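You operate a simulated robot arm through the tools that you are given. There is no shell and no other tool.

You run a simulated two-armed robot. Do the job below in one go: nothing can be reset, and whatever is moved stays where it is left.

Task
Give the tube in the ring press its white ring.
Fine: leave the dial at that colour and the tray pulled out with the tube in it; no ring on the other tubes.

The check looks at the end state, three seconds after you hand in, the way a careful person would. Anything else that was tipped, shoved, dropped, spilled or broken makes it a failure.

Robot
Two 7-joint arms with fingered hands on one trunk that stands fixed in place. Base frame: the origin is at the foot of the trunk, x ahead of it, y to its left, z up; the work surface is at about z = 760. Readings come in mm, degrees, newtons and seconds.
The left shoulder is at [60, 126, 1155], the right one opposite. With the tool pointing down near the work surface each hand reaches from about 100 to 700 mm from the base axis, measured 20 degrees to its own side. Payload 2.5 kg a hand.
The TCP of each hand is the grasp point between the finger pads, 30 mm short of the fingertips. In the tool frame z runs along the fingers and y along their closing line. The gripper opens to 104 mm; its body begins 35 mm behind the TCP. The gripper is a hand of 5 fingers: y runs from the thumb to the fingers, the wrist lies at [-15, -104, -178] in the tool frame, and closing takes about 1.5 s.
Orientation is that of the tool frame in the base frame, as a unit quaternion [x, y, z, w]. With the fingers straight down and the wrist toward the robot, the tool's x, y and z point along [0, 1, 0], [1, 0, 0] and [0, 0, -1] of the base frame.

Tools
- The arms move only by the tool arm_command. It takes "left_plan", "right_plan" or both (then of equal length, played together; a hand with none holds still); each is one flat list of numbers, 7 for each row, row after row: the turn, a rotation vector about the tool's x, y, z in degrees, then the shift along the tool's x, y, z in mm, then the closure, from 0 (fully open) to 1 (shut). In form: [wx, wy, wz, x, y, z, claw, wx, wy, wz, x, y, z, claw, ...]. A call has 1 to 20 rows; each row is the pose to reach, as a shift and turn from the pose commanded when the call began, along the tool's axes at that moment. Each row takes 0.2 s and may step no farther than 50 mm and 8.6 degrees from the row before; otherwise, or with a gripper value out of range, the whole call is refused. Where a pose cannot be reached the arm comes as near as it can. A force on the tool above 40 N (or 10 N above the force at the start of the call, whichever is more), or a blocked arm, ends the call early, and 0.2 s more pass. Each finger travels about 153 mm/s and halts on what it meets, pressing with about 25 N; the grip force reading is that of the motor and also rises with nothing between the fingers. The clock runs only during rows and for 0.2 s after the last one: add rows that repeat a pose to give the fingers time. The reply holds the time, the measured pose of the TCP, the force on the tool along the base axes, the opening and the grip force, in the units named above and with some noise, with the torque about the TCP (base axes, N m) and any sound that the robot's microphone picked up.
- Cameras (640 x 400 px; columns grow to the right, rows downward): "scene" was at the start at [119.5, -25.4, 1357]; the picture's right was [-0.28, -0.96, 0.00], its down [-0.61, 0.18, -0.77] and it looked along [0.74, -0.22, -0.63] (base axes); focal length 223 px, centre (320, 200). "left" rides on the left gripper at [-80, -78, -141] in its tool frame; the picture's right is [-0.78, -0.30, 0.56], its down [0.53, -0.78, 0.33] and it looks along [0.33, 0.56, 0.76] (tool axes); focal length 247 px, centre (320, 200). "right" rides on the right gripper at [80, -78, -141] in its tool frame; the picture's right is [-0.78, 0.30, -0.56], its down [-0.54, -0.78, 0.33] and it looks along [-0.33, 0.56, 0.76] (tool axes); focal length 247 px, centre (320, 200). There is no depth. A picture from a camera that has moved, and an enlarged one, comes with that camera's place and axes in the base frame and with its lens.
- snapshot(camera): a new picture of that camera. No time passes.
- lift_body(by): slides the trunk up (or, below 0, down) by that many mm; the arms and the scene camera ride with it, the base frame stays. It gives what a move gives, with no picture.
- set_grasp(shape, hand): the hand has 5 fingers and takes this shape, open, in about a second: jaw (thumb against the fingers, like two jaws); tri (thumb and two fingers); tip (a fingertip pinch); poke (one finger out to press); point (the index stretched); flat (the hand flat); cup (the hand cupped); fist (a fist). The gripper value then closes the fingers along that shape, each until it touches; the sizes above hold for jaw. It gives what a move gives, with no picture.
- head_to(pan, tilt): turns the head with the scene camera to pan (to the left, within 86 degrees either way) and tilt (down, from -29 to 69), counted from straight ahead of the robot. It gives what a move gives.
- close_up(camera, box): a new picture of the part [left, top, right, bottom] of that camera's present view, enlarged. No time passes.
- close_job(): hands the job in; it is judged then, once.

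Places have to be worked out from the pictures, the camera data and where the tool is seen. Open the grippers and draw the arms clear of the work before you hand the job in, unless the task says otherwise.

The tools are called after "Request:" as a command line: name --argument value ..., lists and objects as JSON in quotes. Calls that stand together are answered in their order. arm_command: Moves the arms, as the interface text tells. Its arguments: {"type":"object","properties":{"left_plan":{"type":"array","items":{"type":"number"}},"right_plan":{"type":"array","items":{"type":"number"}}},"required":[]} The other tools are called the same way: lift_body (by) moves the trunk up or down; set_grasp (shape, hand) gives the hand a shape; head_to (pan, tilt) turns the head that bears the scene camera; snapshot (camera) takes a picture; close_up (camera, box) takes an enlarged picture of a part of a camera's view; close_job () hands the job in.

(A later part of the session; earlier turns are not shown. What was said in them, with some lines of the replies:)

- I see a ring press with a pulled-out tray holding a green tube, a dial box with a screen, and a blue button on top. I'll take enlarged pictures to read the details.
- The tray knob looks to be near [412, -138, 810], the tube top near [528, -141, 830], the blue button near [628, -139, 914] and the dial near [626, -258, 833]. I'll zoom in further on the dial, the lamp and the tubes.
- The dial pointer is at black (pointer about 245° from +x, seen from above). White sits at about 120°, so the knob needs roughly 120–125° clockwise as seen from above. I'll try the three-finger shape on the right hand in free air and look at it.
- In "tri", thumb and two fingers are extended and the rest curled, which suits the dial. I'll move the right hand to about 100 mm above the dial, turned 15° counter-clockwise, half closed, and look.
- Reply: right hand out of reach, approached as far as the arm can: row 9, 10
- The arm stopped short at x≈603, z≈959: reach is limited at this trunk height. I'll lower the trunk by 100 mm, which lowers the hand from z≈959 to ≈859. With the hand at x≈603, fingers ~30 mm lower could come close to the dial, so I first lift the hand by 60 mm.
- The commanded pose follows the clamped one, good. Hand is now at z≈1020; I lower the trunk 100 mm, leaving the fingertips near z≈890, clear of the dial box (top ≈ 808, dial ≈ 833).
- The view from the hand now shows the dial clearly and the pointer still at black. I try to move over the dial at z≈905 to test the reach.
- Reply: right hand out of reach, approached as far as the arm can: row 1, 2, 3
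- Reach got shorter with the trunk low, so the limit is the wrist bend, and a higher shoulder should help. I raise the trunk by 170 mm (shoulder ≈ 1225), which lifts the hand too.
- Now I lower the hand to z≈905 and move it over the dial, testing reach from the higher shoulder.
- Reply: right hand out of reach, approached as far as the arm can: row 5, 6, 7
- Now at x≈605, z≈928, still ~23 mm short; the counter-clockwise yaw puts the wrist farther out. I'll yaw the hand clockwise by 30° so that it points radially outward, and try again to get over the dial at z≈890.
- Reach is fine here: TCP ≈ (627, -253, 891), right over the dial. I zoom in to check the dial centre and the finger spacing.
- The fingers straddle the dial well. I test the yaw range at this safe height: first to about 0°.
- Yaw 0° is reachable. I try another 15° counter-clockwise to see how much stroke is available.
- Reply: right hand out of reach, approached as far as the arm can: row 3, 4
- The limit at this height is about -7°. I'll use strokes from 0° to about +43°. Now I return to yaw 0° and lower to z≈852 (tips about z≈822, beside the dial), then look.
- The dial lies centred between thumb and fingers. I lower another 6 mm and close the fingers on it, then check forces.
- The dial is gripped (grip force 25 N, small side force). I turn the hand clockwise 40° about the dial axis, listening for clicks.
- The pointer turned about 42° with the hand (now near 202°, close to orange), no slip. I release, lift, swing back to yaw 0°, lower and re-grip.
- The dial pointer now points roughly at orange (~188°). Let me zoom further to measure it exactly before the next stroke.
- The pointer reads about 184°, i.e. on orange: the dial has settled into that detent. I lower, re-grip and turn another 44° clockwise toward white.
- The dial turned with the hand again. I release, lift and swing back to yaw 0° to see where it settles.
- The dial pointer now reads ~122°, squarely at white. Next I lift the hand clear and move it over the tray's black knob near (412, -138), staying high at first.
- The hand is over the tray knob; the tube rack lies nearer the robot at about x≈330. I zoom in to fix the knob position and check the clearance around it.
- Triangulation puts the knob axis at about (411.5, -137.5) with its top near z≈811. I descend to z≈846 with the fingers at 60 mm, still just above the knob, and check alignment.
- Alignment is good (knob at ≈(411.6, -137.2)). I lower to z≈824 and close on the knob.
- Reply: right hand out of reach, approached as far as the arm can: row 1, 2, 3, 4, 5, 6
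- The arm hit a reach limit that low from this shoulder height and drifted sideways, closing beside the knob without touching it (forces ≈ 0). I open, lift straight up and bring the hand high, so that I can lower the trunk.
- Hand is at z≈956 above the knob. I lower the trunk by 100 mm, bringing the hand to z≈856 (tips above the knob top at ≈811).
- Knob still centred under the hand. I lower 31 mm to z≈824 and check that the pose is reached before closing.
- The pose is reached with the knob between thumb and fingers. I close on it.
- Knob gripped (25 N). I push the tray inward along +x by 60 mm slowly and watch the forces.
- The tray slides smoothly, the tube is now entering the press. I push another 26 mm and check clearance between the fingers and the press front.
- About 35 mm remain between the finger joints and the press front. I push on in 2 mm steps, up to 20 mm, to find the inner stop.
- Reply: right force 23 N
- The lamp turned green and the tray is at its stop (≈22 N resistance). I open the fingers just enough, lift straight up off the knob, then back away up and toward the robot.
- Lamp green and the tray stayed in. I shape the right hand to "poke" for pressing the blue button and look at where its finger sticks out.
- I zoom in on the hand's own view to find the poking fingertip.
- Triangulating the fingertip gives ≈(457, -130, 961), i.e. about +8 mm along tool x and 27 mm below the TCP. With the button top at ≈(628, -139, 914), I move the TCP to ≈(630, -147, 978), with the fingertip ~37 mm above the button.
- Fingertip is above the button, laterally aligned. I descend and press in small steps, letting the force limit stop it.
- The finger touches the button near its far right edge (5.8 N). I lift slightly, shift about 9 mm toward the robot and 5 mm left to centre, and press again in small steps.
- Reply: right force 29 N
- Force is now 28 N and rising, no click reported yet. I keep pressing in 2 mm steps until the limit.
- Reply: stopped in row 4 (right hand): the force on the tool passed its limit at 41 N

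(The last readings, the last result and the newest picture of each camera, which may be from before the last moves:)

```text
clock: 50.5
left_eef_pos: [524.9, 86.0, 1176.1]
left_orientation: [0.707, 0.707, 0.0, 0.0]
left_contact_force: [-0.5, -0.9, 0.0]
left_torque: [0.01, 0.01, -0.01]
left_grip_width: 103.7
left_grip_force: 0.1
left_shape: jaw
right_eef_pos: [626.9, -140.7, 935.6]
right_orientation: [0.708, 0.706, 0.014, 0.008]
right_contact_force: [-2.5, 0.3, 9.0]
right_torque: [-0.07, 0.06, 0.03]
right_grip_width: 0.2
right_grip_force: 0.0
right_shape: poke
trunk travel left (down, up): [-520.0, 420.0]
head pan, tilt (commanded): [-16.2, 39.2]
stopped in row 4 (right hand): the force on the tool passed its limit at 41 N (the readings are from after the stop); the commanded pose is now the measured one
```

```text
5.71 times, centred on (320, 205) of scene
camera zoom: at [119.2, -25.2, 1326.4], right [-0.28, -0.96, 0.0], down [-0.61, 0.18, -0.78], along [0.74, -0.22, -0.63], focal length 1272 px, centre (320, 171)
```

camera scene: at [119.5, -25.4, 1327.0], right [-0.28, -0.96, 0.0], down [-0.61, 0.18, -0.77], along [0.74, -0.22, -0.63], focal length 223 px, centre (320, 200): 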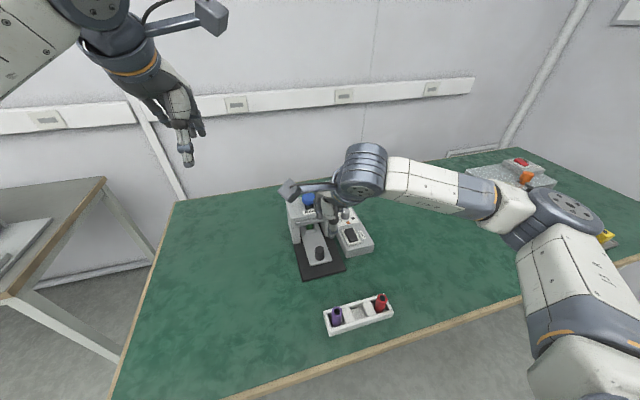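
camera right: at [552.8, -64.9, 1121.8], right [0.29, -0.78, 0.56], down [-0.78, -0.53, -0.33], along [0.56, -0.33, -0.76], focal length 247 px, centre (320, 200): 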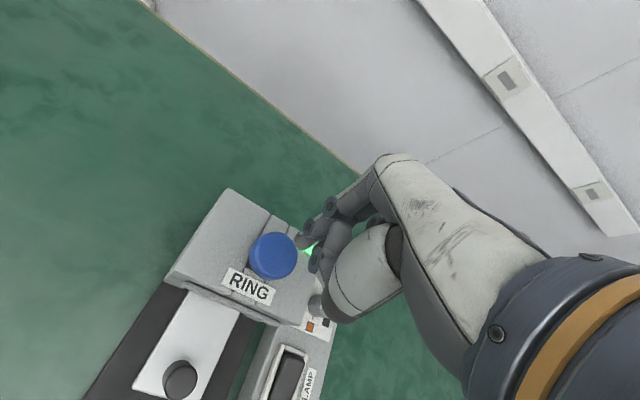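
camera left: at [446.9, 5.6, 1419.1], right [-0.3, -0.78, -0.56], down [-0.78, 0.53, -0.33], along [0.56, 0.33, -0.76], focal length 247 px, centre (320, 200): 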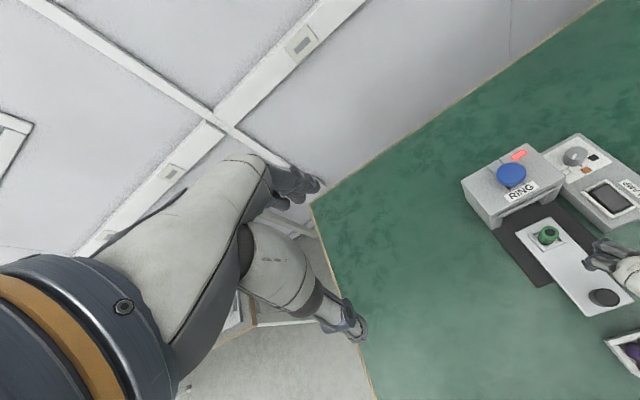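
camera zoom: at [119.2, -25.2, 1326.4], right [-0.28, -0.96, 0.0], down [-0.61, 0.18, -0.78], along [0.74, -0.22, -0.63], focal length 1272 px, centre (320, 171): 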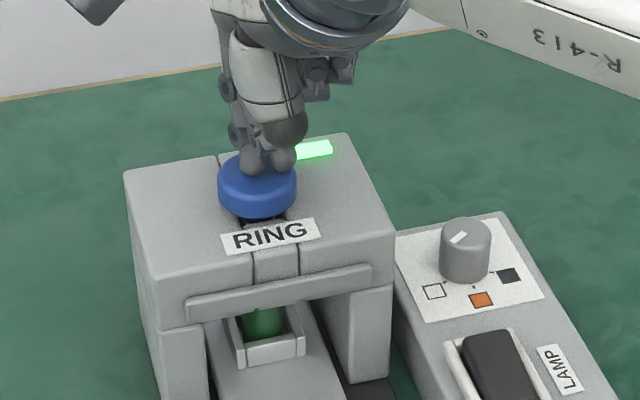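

The limit of 41 N was reached with TCP at z≈935. I lift off and compare the button's height to judge whether it was pressed through.

Request:
arm_command --right_plan '[0, 0, 0, 0, 0, -10, 0, 0, 0, 0, 0, 0, -30, 0, 0, 0, 0, 0, 0, -50, 0, 0, 0, 0, 0, 0, -50, 0]'

Request:
close_up --camera "scene" --box '[290, 170, 350, 240]'

Request:
close_up --camera "right" --box '[160, 160, 400, 340]'

Request:
snapshot --camera "scene"

```text
clock: 51.5
left_eef_pos: [524.4, 84.1, 1177.1]
left_orientation: [0.707, 0.707, 0.0, 0.0]
left_contact_force: [-0.3, -0.5, -0.2]
left_torque: [-0.03, -0.02, 0.02]
left_grip_width: 103.5
left_grip_force: 0.1
left_shape: jaw
right_eef_pos: [625.7, -142.2, 983.7]
right_orientation: [0.707, 0.707, 0.012, 0.005]
right_contact_force: [-0.8, 0.2, -0.4]
right_torque: [0.01, 0.03, -0.02]
right_grip_width: 0.0
right_grip_force: 0.1
right_shape: poke
trunk travel left (down, up): [-520.0, 420.0]
head pan, tilt (commanded): [-16.2, 39.2]
```

```text
5.71 times, centred on (320, 205) of scene
camera zoom: at [119.5, -25.4, 1327.0], right [-0.28, -0.96, 0.0], down [-0.61, 0.18, -0.77], along [0.74, -0.22, -0.63], focal length 1272 px, centre (320, 171)
```

zoom: 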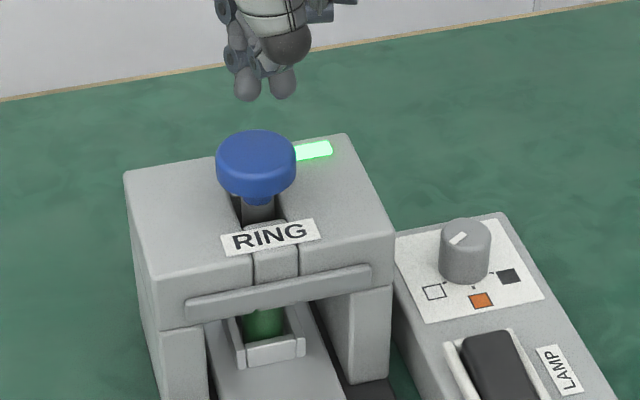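

```text
2.22 times, centred on (280, 250) of right
camera zoom: at [544.5, -61.3, 1124.1], right [0.28, -0.78, 0.56], down [-0.77, -0.53, -0.36], along [0.57, -0.33, -0.75], focal length 549 px, centre (409, 89)
```

zoom: 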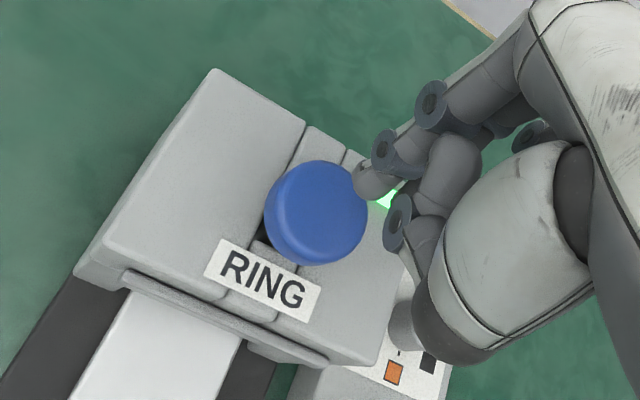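

```text
taken
camera scene: at [119.5, -25.4, 1327.0], right [-0.28, -0.96, 0.0], down [-0.61, 0.18, -0.77], along [0.74, -0.22, -0.63], focal length 223 px, centre (320, 200)
```

scene: 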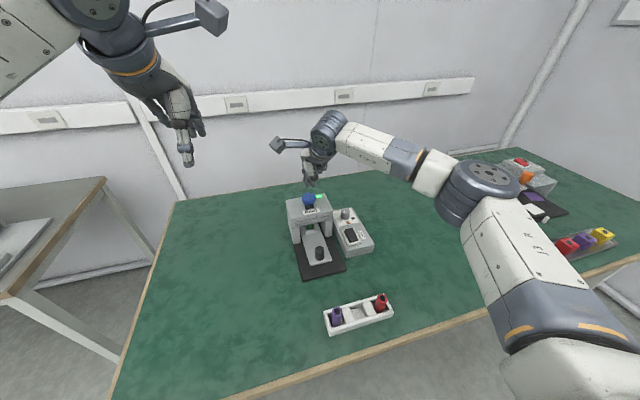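

The button sprang back: it had travelled about 20 mm down to the press top, so it was fully pressed. Next I back the hand off (also removing its small tilt) and look into the press.

Request:
arm_command --right_plan '[0.4, -0.2, 0, 1, -35, -5, 0, 0.8, -0.4, 0, 2, -75, -8, 0, 1.4, -0.6, 0, 3, -115, -8, 0, 1.4, -0.6, 0, 4, -150, -4, 0, 1.4, -0.6, 0, 4, -168, 0, 0, 1.4, -0.6, 0, 4, -168, 0, 0]'

Request:
close_up --camera "right" --box '[180, 90, 360, 290]'

Request:
close_up --camera "scene" --box '[290, 170, 350, 240]'

Request:
close_up --camera "left" --box '[440, 100, 640, 330]'

```text
clock: 52.9
left_eef_pos: [524.7, 84.7, 1177.7]
left_orientation: [0.707, 0.707, -0.001, 0.0]
left_contact_force: [0.6, -0.6, -0.1]
left_torque: [-0.05, 0.01, -0.01]
left_grip_width: 103.5
left_grip_force: 0.1
left_shape: jaw
right_eef_pos: [457.1, -137.5, 979.1]
right_orientation: [0.708, 0.706, -0.001, 0.001]
right_contact_force: [0.1, 0.6, -0.1]
right_torque: [-0.03, 0.01, -0.04]
right_grip_width: 0.0
right_grip_force: 0.0
right_shape: poke
trunk travel left (down, up): [-520.0, 420.0]
head pan, tilt (commanded): [-16.2, 39.2]
```

```text
2.00 times, centred on (270, 190) of right
camera zoom: at [379.5, -56.1, 1120.6], right [0.29, -0.78, 0.56], down [-0.78, -0.53, -0.33], along [0.56, -0.34, -0.76], focal length 494 px, centre (420, 220)
```

zoom: 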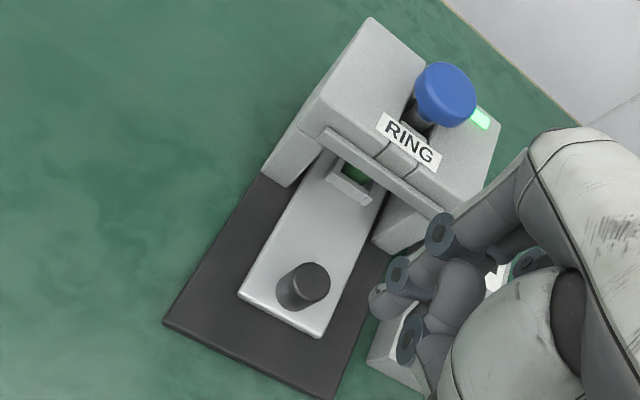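

```text
5.71 times, centred on (320, 205) of scene
camera zoom: at [119.5, -25.4, 1327.0], right [-0.28, -0.96, 0.0], down [-0.61, 0.18, -0.77], along [0.74, -0.22, -0.63], focal length 1272 px, centre (320, 171)
```

zoom: 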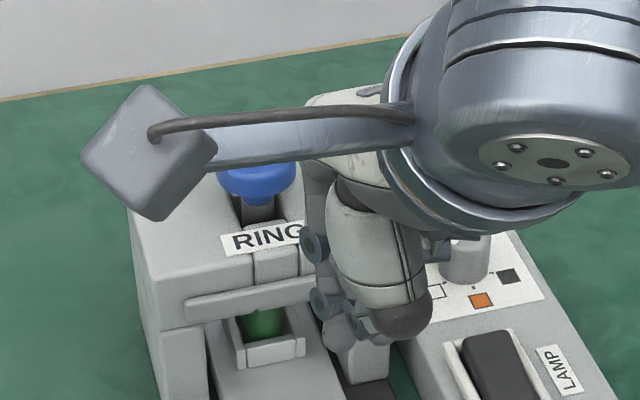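

```text
1.74 times, centred on (540, 215) of left
camera zoom: at [446.9, 5.5, 1319.1], right [-0.3, -0.78, -0.56], down [-0.78, 0.53, -0.33], along [0.56, 0.33, -0.76], focal length 430 px, centre (-63, 174)
```

zoom: 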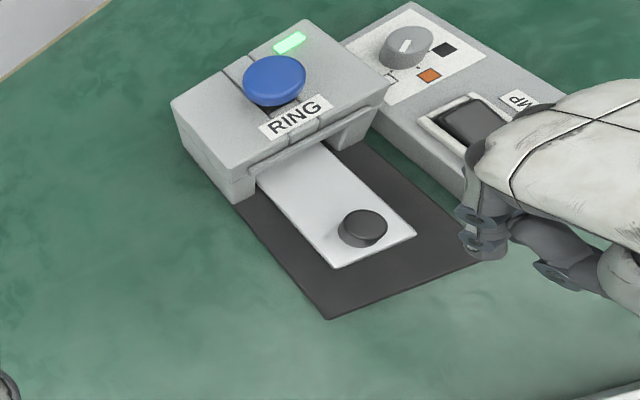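

From here the tube top is hidden, so I'll pull the tray out and inspect it. I set the right hand back to the three-finger shape while it's high and clear.

Request:
set_grasp --shape "tri" --hand "right"

```text
clock: 53.8
left_eef_pos: [524.7, 85.6, 1177.5]
left_orientation: [0.708, 0.707, 0.001, 0.0]
left_contact_force: [-0.3, -1.0, -0.2]
left_torque: [-0.02, 0.0, -0.01]
left_grip_width: 103.7
left_grip_force: 0.1
left_shape: jaw
right_eef_pos: [456.2, -137.7, 979.2]
right_orientation: [0.708, 0.706, -0.001, 0.0]
right_contact_force: [-0.1, 0.0, 0.6]
right_torque: [0.01, 0.03, 0.02]
right_grip_width: 103.8
right_grip_force: 0.0
right_shape: tri
trunk travel left (down, up): [-520.0, 420.0]
head pan, tilt (commanded): [-16.2, 39.2]
```

I move down to just above the tray knob (z≈850) at x≈513 with the fingers at ~46 mm, and check the alignment.

Request:
arm_command --right_plan '[0, 0, 0, 0, 15, 30, 0.3, 0, 0, 0, 0, 30, 60, 0.5, 0, 0, 0, 0, 42, 90, 0.56, 0, 0, 0, 0, 52, 112, 0.56, 0, 0, 0, 0, 57, 129, 0.56, 0, 0, 0, 0, 57, 129, 0.56]'

Request:
close_up --camera "right" --box '[220, 100, 400, 320]'

Request:
close_up --camera "left" --box '[480, 140, 620, 280]'

```text
clock: 55.2
left_eef_pos: [525.6, 84.7, 1177.3]
left_orientation: [0.708, 0.707, 0.0, 0.0]
left_contact_force: [0.2, -0.1, -0.7]
left_torque: [0.0, 0.0, 0.01]
left_grip_width: 103.9
left_grip_force: 0.1
left_shape: jaw
right_eef_pos: [513.9, -138.6, 849.9]
right_orientation: [0.707, 0.707, -0.001, 0.001]
right_contact_force: [0.2, -0.6, -0.3]
right_torque: [-0.01, -0.02, 0.0]
right_grip_width: 46.5
right_grip_force: 0.0
right_shape: tri
trunk travel left (down, up): [-520.0, 420.0]
head pan, tilt (commanded): [-16.2, 39.2]
```

```text
1.82 times, centred on (310, 210) of right
camera zoom: at [435.9, -55.4, 990.7], right [0.29, -0.78, 0.56], down [-0.78, -0.53, -0.33], along [0.56, -0.34, -0.76], focal length 449 px, centre (338, 182)
```

zoom: 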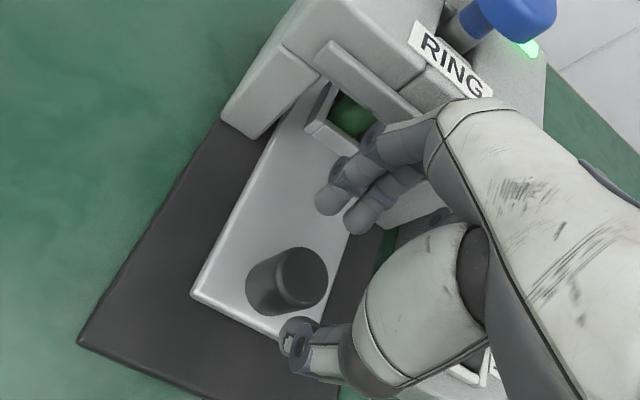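

```text
2.86 times, centred on (550, 210) of left
camera zoom: at [446.9, 5.5, 1319.1], right [-0.3, -0.78, -0.56], down [-0.78, 0.53, -0.33], along [0.56, 0.33, -0.76], focal length 706 px, centre (-337, 171)
```

zoom: 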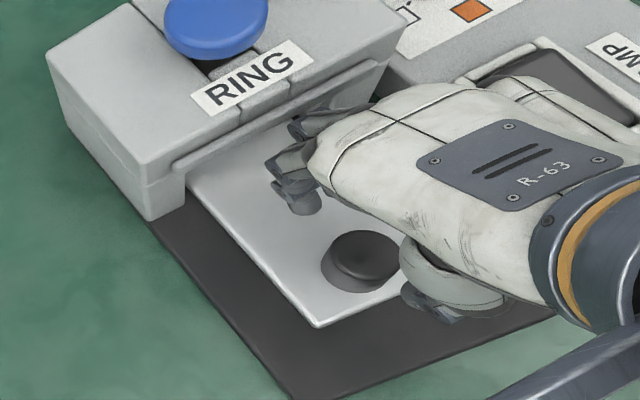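

The knob is at ≈(512, -135). I shift slightly, lower to z≈824 and close on it.

Request:
arm_command --right_plan '[0, 0, 0, 2, -1.5, 8, 0.56, 0, 0, 0, 2, -1.5, 17, 0.56, 0, 0, 0, 2, -1.5, 26, 0.56, 0, 0, 0, 2, -1.5, 26, 0.56, 0, 0, 0, 2, -1.5, 26, 0.7, 0, 0, 0, 2, -1.5, 26, 0.9, 0, 0, 0, 2, -1.5, 26, 0.9]'

Request:
close_up --camera "right" --box '[220, 100, 400, 320]'

```text
clock: 56.8
left_eef_pos: [524.9, 85.3, 1178.1]
left_orientation: [0.707, 0.707, 0.0, 0.0]
left_contact_force: [0.7, 0.3, -0.2]
left_torque: [0.03, 0.0, 0.0]
left_grip_width: 103.9
left_grip_force: 0.1
left_shape: jaw
right_eef_pos: [512.4, -134.4, 823.3]
right_orientation: [0.708, 0.706, 0.0, 0.0]
right_contact_force: [-4.2, -0.2, -0.5]
right_torque: [0.02, 0.14, 0.01]
right_grip_width: 18.1
right_grip_force: 25.2
right_shape: tri
trunk travel left (down, up): [-520.0, 420.0]
head pan, tilt (commanded): [-16.2, 39.2]
```

```text
1.82 times, centred on (310, 210) of right
camera zoom: at [434.2, -53.1, 965.4], right [0.3, -0.78, 0.56], down [-0.78, -0.53, -0.33], along [0.55, -0.34, -0.76], focal length 449 px, centre (338, 182)
```

zoom: 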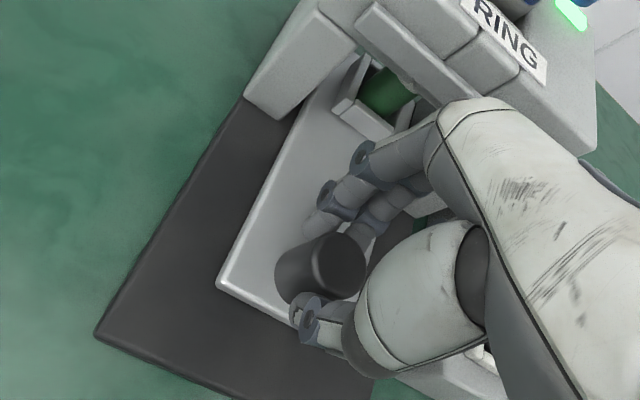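

Gripped. There seems to be something pale at the tube's top under the press; I zoom in on it before pulling.

Request:
close_up --camera "right" --box '[310, 110, 370, 180]'

```text
5.71 times, centred on (340, 145) of right
camera zoom: at [434.2, -53.1, 965.4], right [0.3, -0.78, 0.56], down [-0.78, -0.53, -0.33], along [0.55, -0.34, -0.76], focal length 1411 px, centre (206, 514)
```

zoom: 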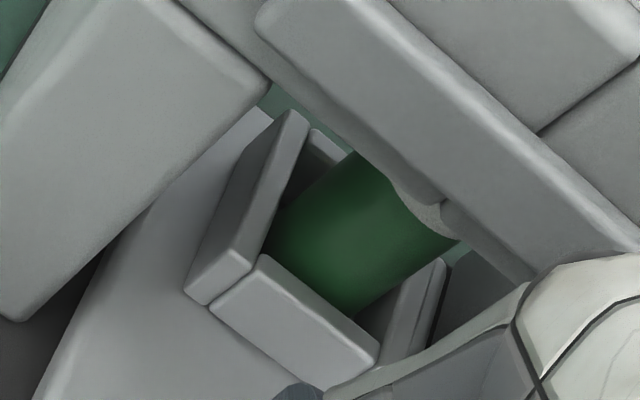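

A pale ring edge is visible around the tube's upper part. I pull the tray out along -x by ~98 mm in small steps, back to where it was.

Request:
arm_command --right_plan '[0, 0, 0, 0, -5, 0, 0.9, 0, 0, 0, 0, -10, 0, 0.9, 0, 0, 0, 0, -16, 0, 0.9, 0, 0, 0, 0, -22, 0, 0.9, 0, 0, 0, 0, -28, 0, 0.9, 0, 0, 0, 0, -34, 0, 0.9, 0, 0, 0, 0, -40, 0, 0.9, 0, 0, 0, 0, -46, 0, 0.9, 0, 0, 0, 0, -52, 0, 0.9, 0, 0, 0, 0, -58, 0, 0.9, 0, 0, 0, 0, -64, 0, 0.9, 0, 0, 0, 0, -70, 0, 0.9, 0, 0, 0, 0, -76, 0, 0.9, 0, 0, 0, 0, -82, 0, 0.9, 0, 0, 0, 0, -88, 0, 0.9, 0, 0, 0, 0, -93, 0, 0.9, 0, 0, 0, 0, -97, 0, 0.9, 0, 0, 0, 0, -97, 0, 0.9]'

Request:
close_up --camera "left" --box '[440, 100, 640, 330]'

Request:
snapshot --camera "right"

Request:
close_up --camera "scene" --box '[280, 180, 380, 310]'

```text
clock: 60.6
left_eef_pos: [525.1, 85.2, 1176.3]
left_orientation: [0.707, 0.707, 0.0, 0.0]
left_contact_force: [0.1, -0.4, -0.3]
left_torque: [-0.05, -0.01, 0.03]
left_grip_width: 103.7
left_grip_force: 0.0
left_shape: jaw
right_eef_pos: [417.1, -136.0, 823.6]
right_orientation: [0.708, 0.707, 0.0, 0.001]
right_contact_force: [0.8, 2.8, -6.5]
right_torque: [0.04, -0.07, 0.05]
right_grip_width: 17.8
right_grip_force: 25.3
right_shape: tri
trunk travel left (down, up): [-520.0, 420.0]
head pan, tilt (commanded): [-16.2, 39.2]
```

```text
1.74 times, centred on (540, 215) of left
camera zoom: at [447.4, 5.6, 1318.8], right [-0.3, -0.78, -0.56], down [-0.78, 0.53, -0.33], along [0.56, 0.33, -0.76], focal length 430 px, centre (-63, 174)
```

zoom: 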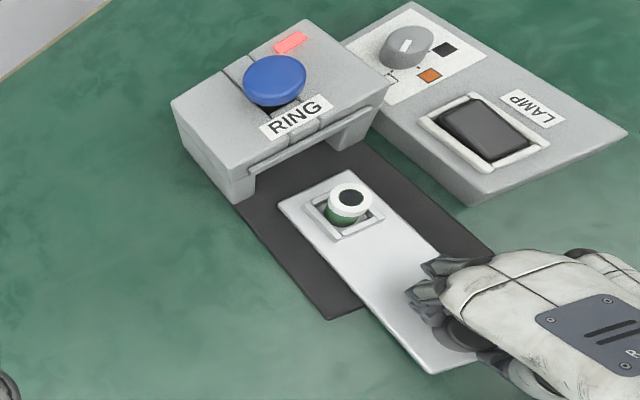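

```text
taken
camera right: at [338.6, -53.7, 965.8], right [0.29, -0.78, 0.56], down [-0.78, -0.53, -0.33], along [0.56, -0.34, -0.76], focal length 247 px, centre (320, 200)
```

right: 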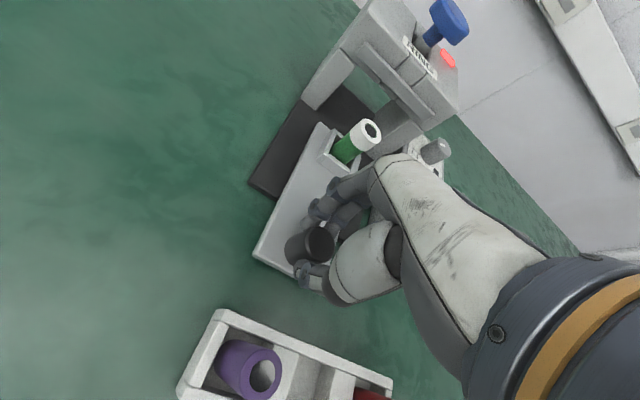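

```text
3.08 times, centred on (330, 245) of scene
camera zoom: at [120.0, -25.3, 1326.9], right [-0.28, -0.96, 0.0], down [-0.61, 0.18, -0.77], along [0.74, -0.22, -0.63], focal length 685 px, centre (289, 62)
```

zoom: 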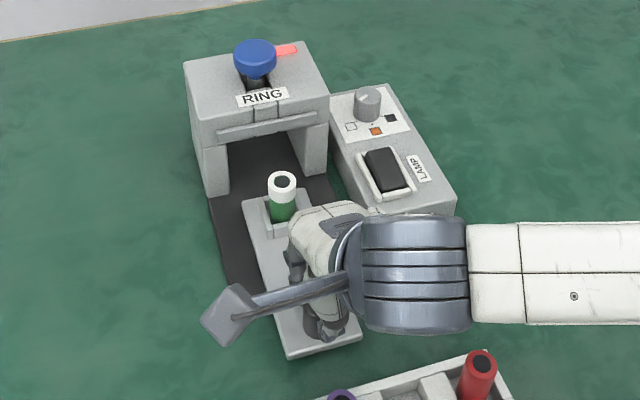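

The tube now carries a white ring on its top. I zoom in to confirm that it sits properly.

Request:
close_up --camera "right" --box '[310, 100, 400, 190]'

Request:
close_up --camera "left" --box '[530, 180, 590, 240]'

```text
4.44 times, centred on (355, 145) of right
camera zoom: at [338.6, -53.7, 965.8], right [0.29, -0.78, 0.56], down [-0.78, -0.53, -0.33], along [0.56, -0.34, -0.76], focal length 1098 px, centre (164, 444)
```

zoom: 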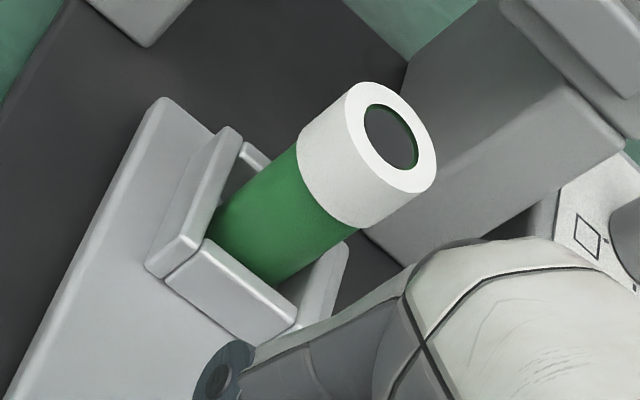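

```text
6.67 times, centred on (560, 210) of left
camera zoom: at [447.4, 5.6, 1318.8], right [-0.3, -0.78, -0.56], down [-0.78, 0.53, -0.33], along [0.56, 0.33, -0.76], focal length 1646 px, centre (-1280, 133)
```

zoom: 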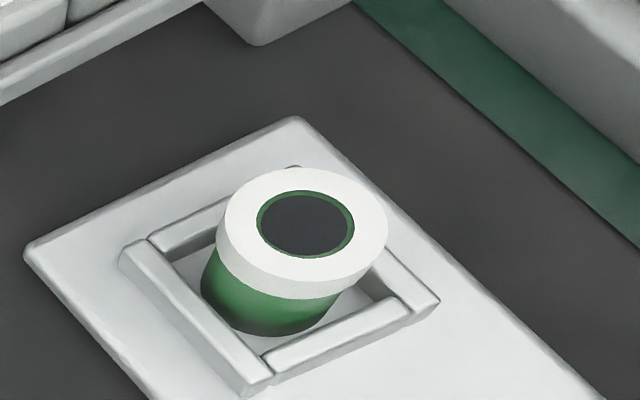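

The white ring sits flush on the green tube, tray out, dial at white. I open the fingers, lift straight off the knob and draw the arm up and away.

Request:
arm_command --right_plan '[0, 0, 0, 0, 0, 0, 0.7, 0, 0, 0, 0, 0, 0, 0.5, 0, 0, 0, 0, 0, 0, 0.45, 0, 0, 0, 0, 0, -12, 0.45, 0, 0, 0, 0, 0, -30, 0.45, 0, 0, 0, 0, 0, -60, 0.4, 0, 0, 0, 0, 0, -100, 0.2, 0, 0, 0, 0, 0, -140, 0, 0, 0, 0, -15, -8, -170, 0, 0, 0, 0, -45, -20, -200, 0, 0, 0, 0, -80, -35, -225, 0, 0, 0, 0, -110, -50, -245, 0, 0, 0, 0, -135, -60, -260, 0, 0, 0, 0, -135, -60, -260, 0]'

Request:
snapshot --camera "scene"

Request:
close_up --camera "scene" --box '[270, 180, 410, 350]'

Request:
close_up --camera "left" --box '[440, 100, 640, 330]'

Request:
snapshot --camera "right"

```text
clock: 63.6
left_eef_pos: [525.5, 85.3, 1177.6]
left_orientation: [0.708, 0.707, 0.0, 0.0]
left_contact_force: [-0.5, -0.6, -0.3]
left_torque: [-0.01, -0.03, -0.02]
left_grip_width: 104.0
left_grip_force: 0.0
left_shape: jaw
right_eef_pos: [355.3, -269.5, 1086.1]
right_orientation: [0.707, 0.707, -0.001, 0.002]
right_contact_force: [0.2, 0.3, -0.4]
right_torque: [0.02, 0.0, -0.03]
right_grip_width: 104.0
right_grip_force: 0.0
right_shape: tri
trunk travel left (down, up): [-520.0, 420.0]
head pan, tilt (commanded): [-16.2, 39.2]
```

```text
taken
camera scene: at [119.5, -25.4, 1327.0], right [-0.28, -0.96, 0.0], down [-0.61, 0.18, -0.77], along [0.74, -0.22, -0.63], focal length 223 px, centre (320, 200)
```

scene: 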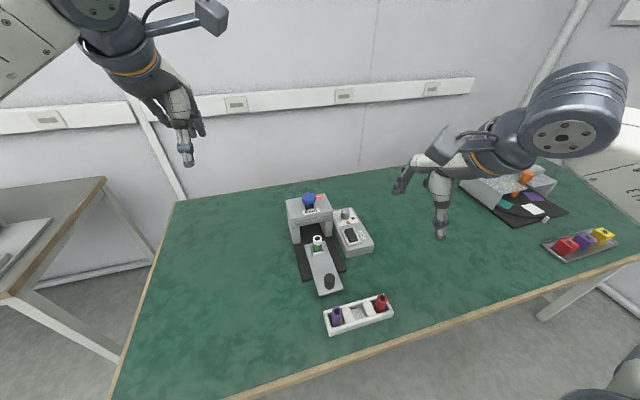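

```text
2.35 times, centred on (340, 265) of scene
camera zoom: at [119.5, -25.4, 1327.0], right [-0.28, -0.96, 0.0], down [-0.61, 0.18, -0.77], along [0.74, -0.22, -0.63], focal length 524 px, centre (273, 47)
```

zoom: 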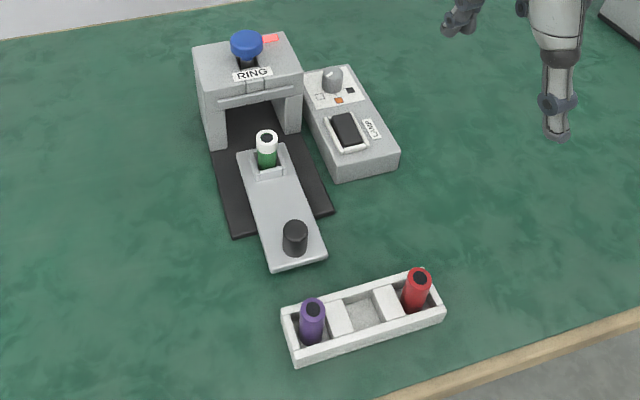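

```text
1.74 times, centred on (540, 215) of left
camera zoom: at [446.9, 5.5, 1319.0], right [-0.3, -0.78, -0.56], down [-0.78, 0.53, -0.33], along [0.56, 0.33, -0.76], focal length 430 px, centre (-63, 174)
```

zoom: 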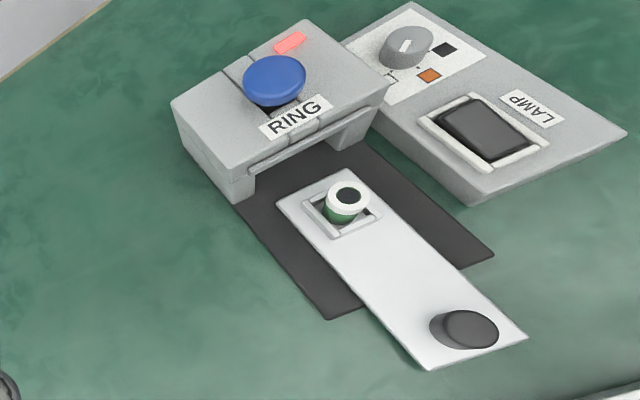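

```text
taken
camera right: at [277.4, -187.8, 1227.5], right [0.3, -0.78, 0.56], down [-0.78, -0.54, -0.33], along [0.56, -0.34, -0.76], focal length 247 px, centre (320, 200)
```

right: 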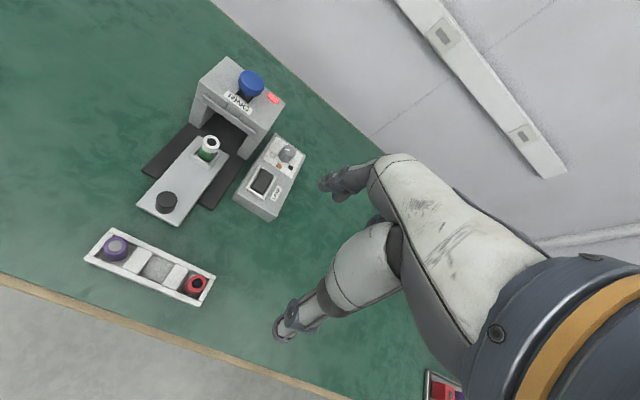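

The final pictures show the green tube in the pulled-out tray with its white ring, the dial at white, and the other tubes, LAMP switch and right-hand station untouched. Both hands are open and clear, so I hand in the job.

Request:
close_job

```text
The job is handed in.
```

The tube in the ring press now has its white ring, and I've handed in the job. In the last pictures the ring sits flush on top of the green tube.

- **Dial:** I turned it from black to white and left it there, as you allowed.
- **Tray:** it is pulled out again with the tube in it. The press lamp went green when the tray was in and is back to red now.
- **Other items:** the purple and red tubes have no rings. The LAMP switch, the rack and the station on the right look unchanged.
- **Button presses:** the first press was off-centre and went most of the way down before I lifted off. The second went down fully. I saw only one ring on the tube.

Both hands are open and clear of the work.
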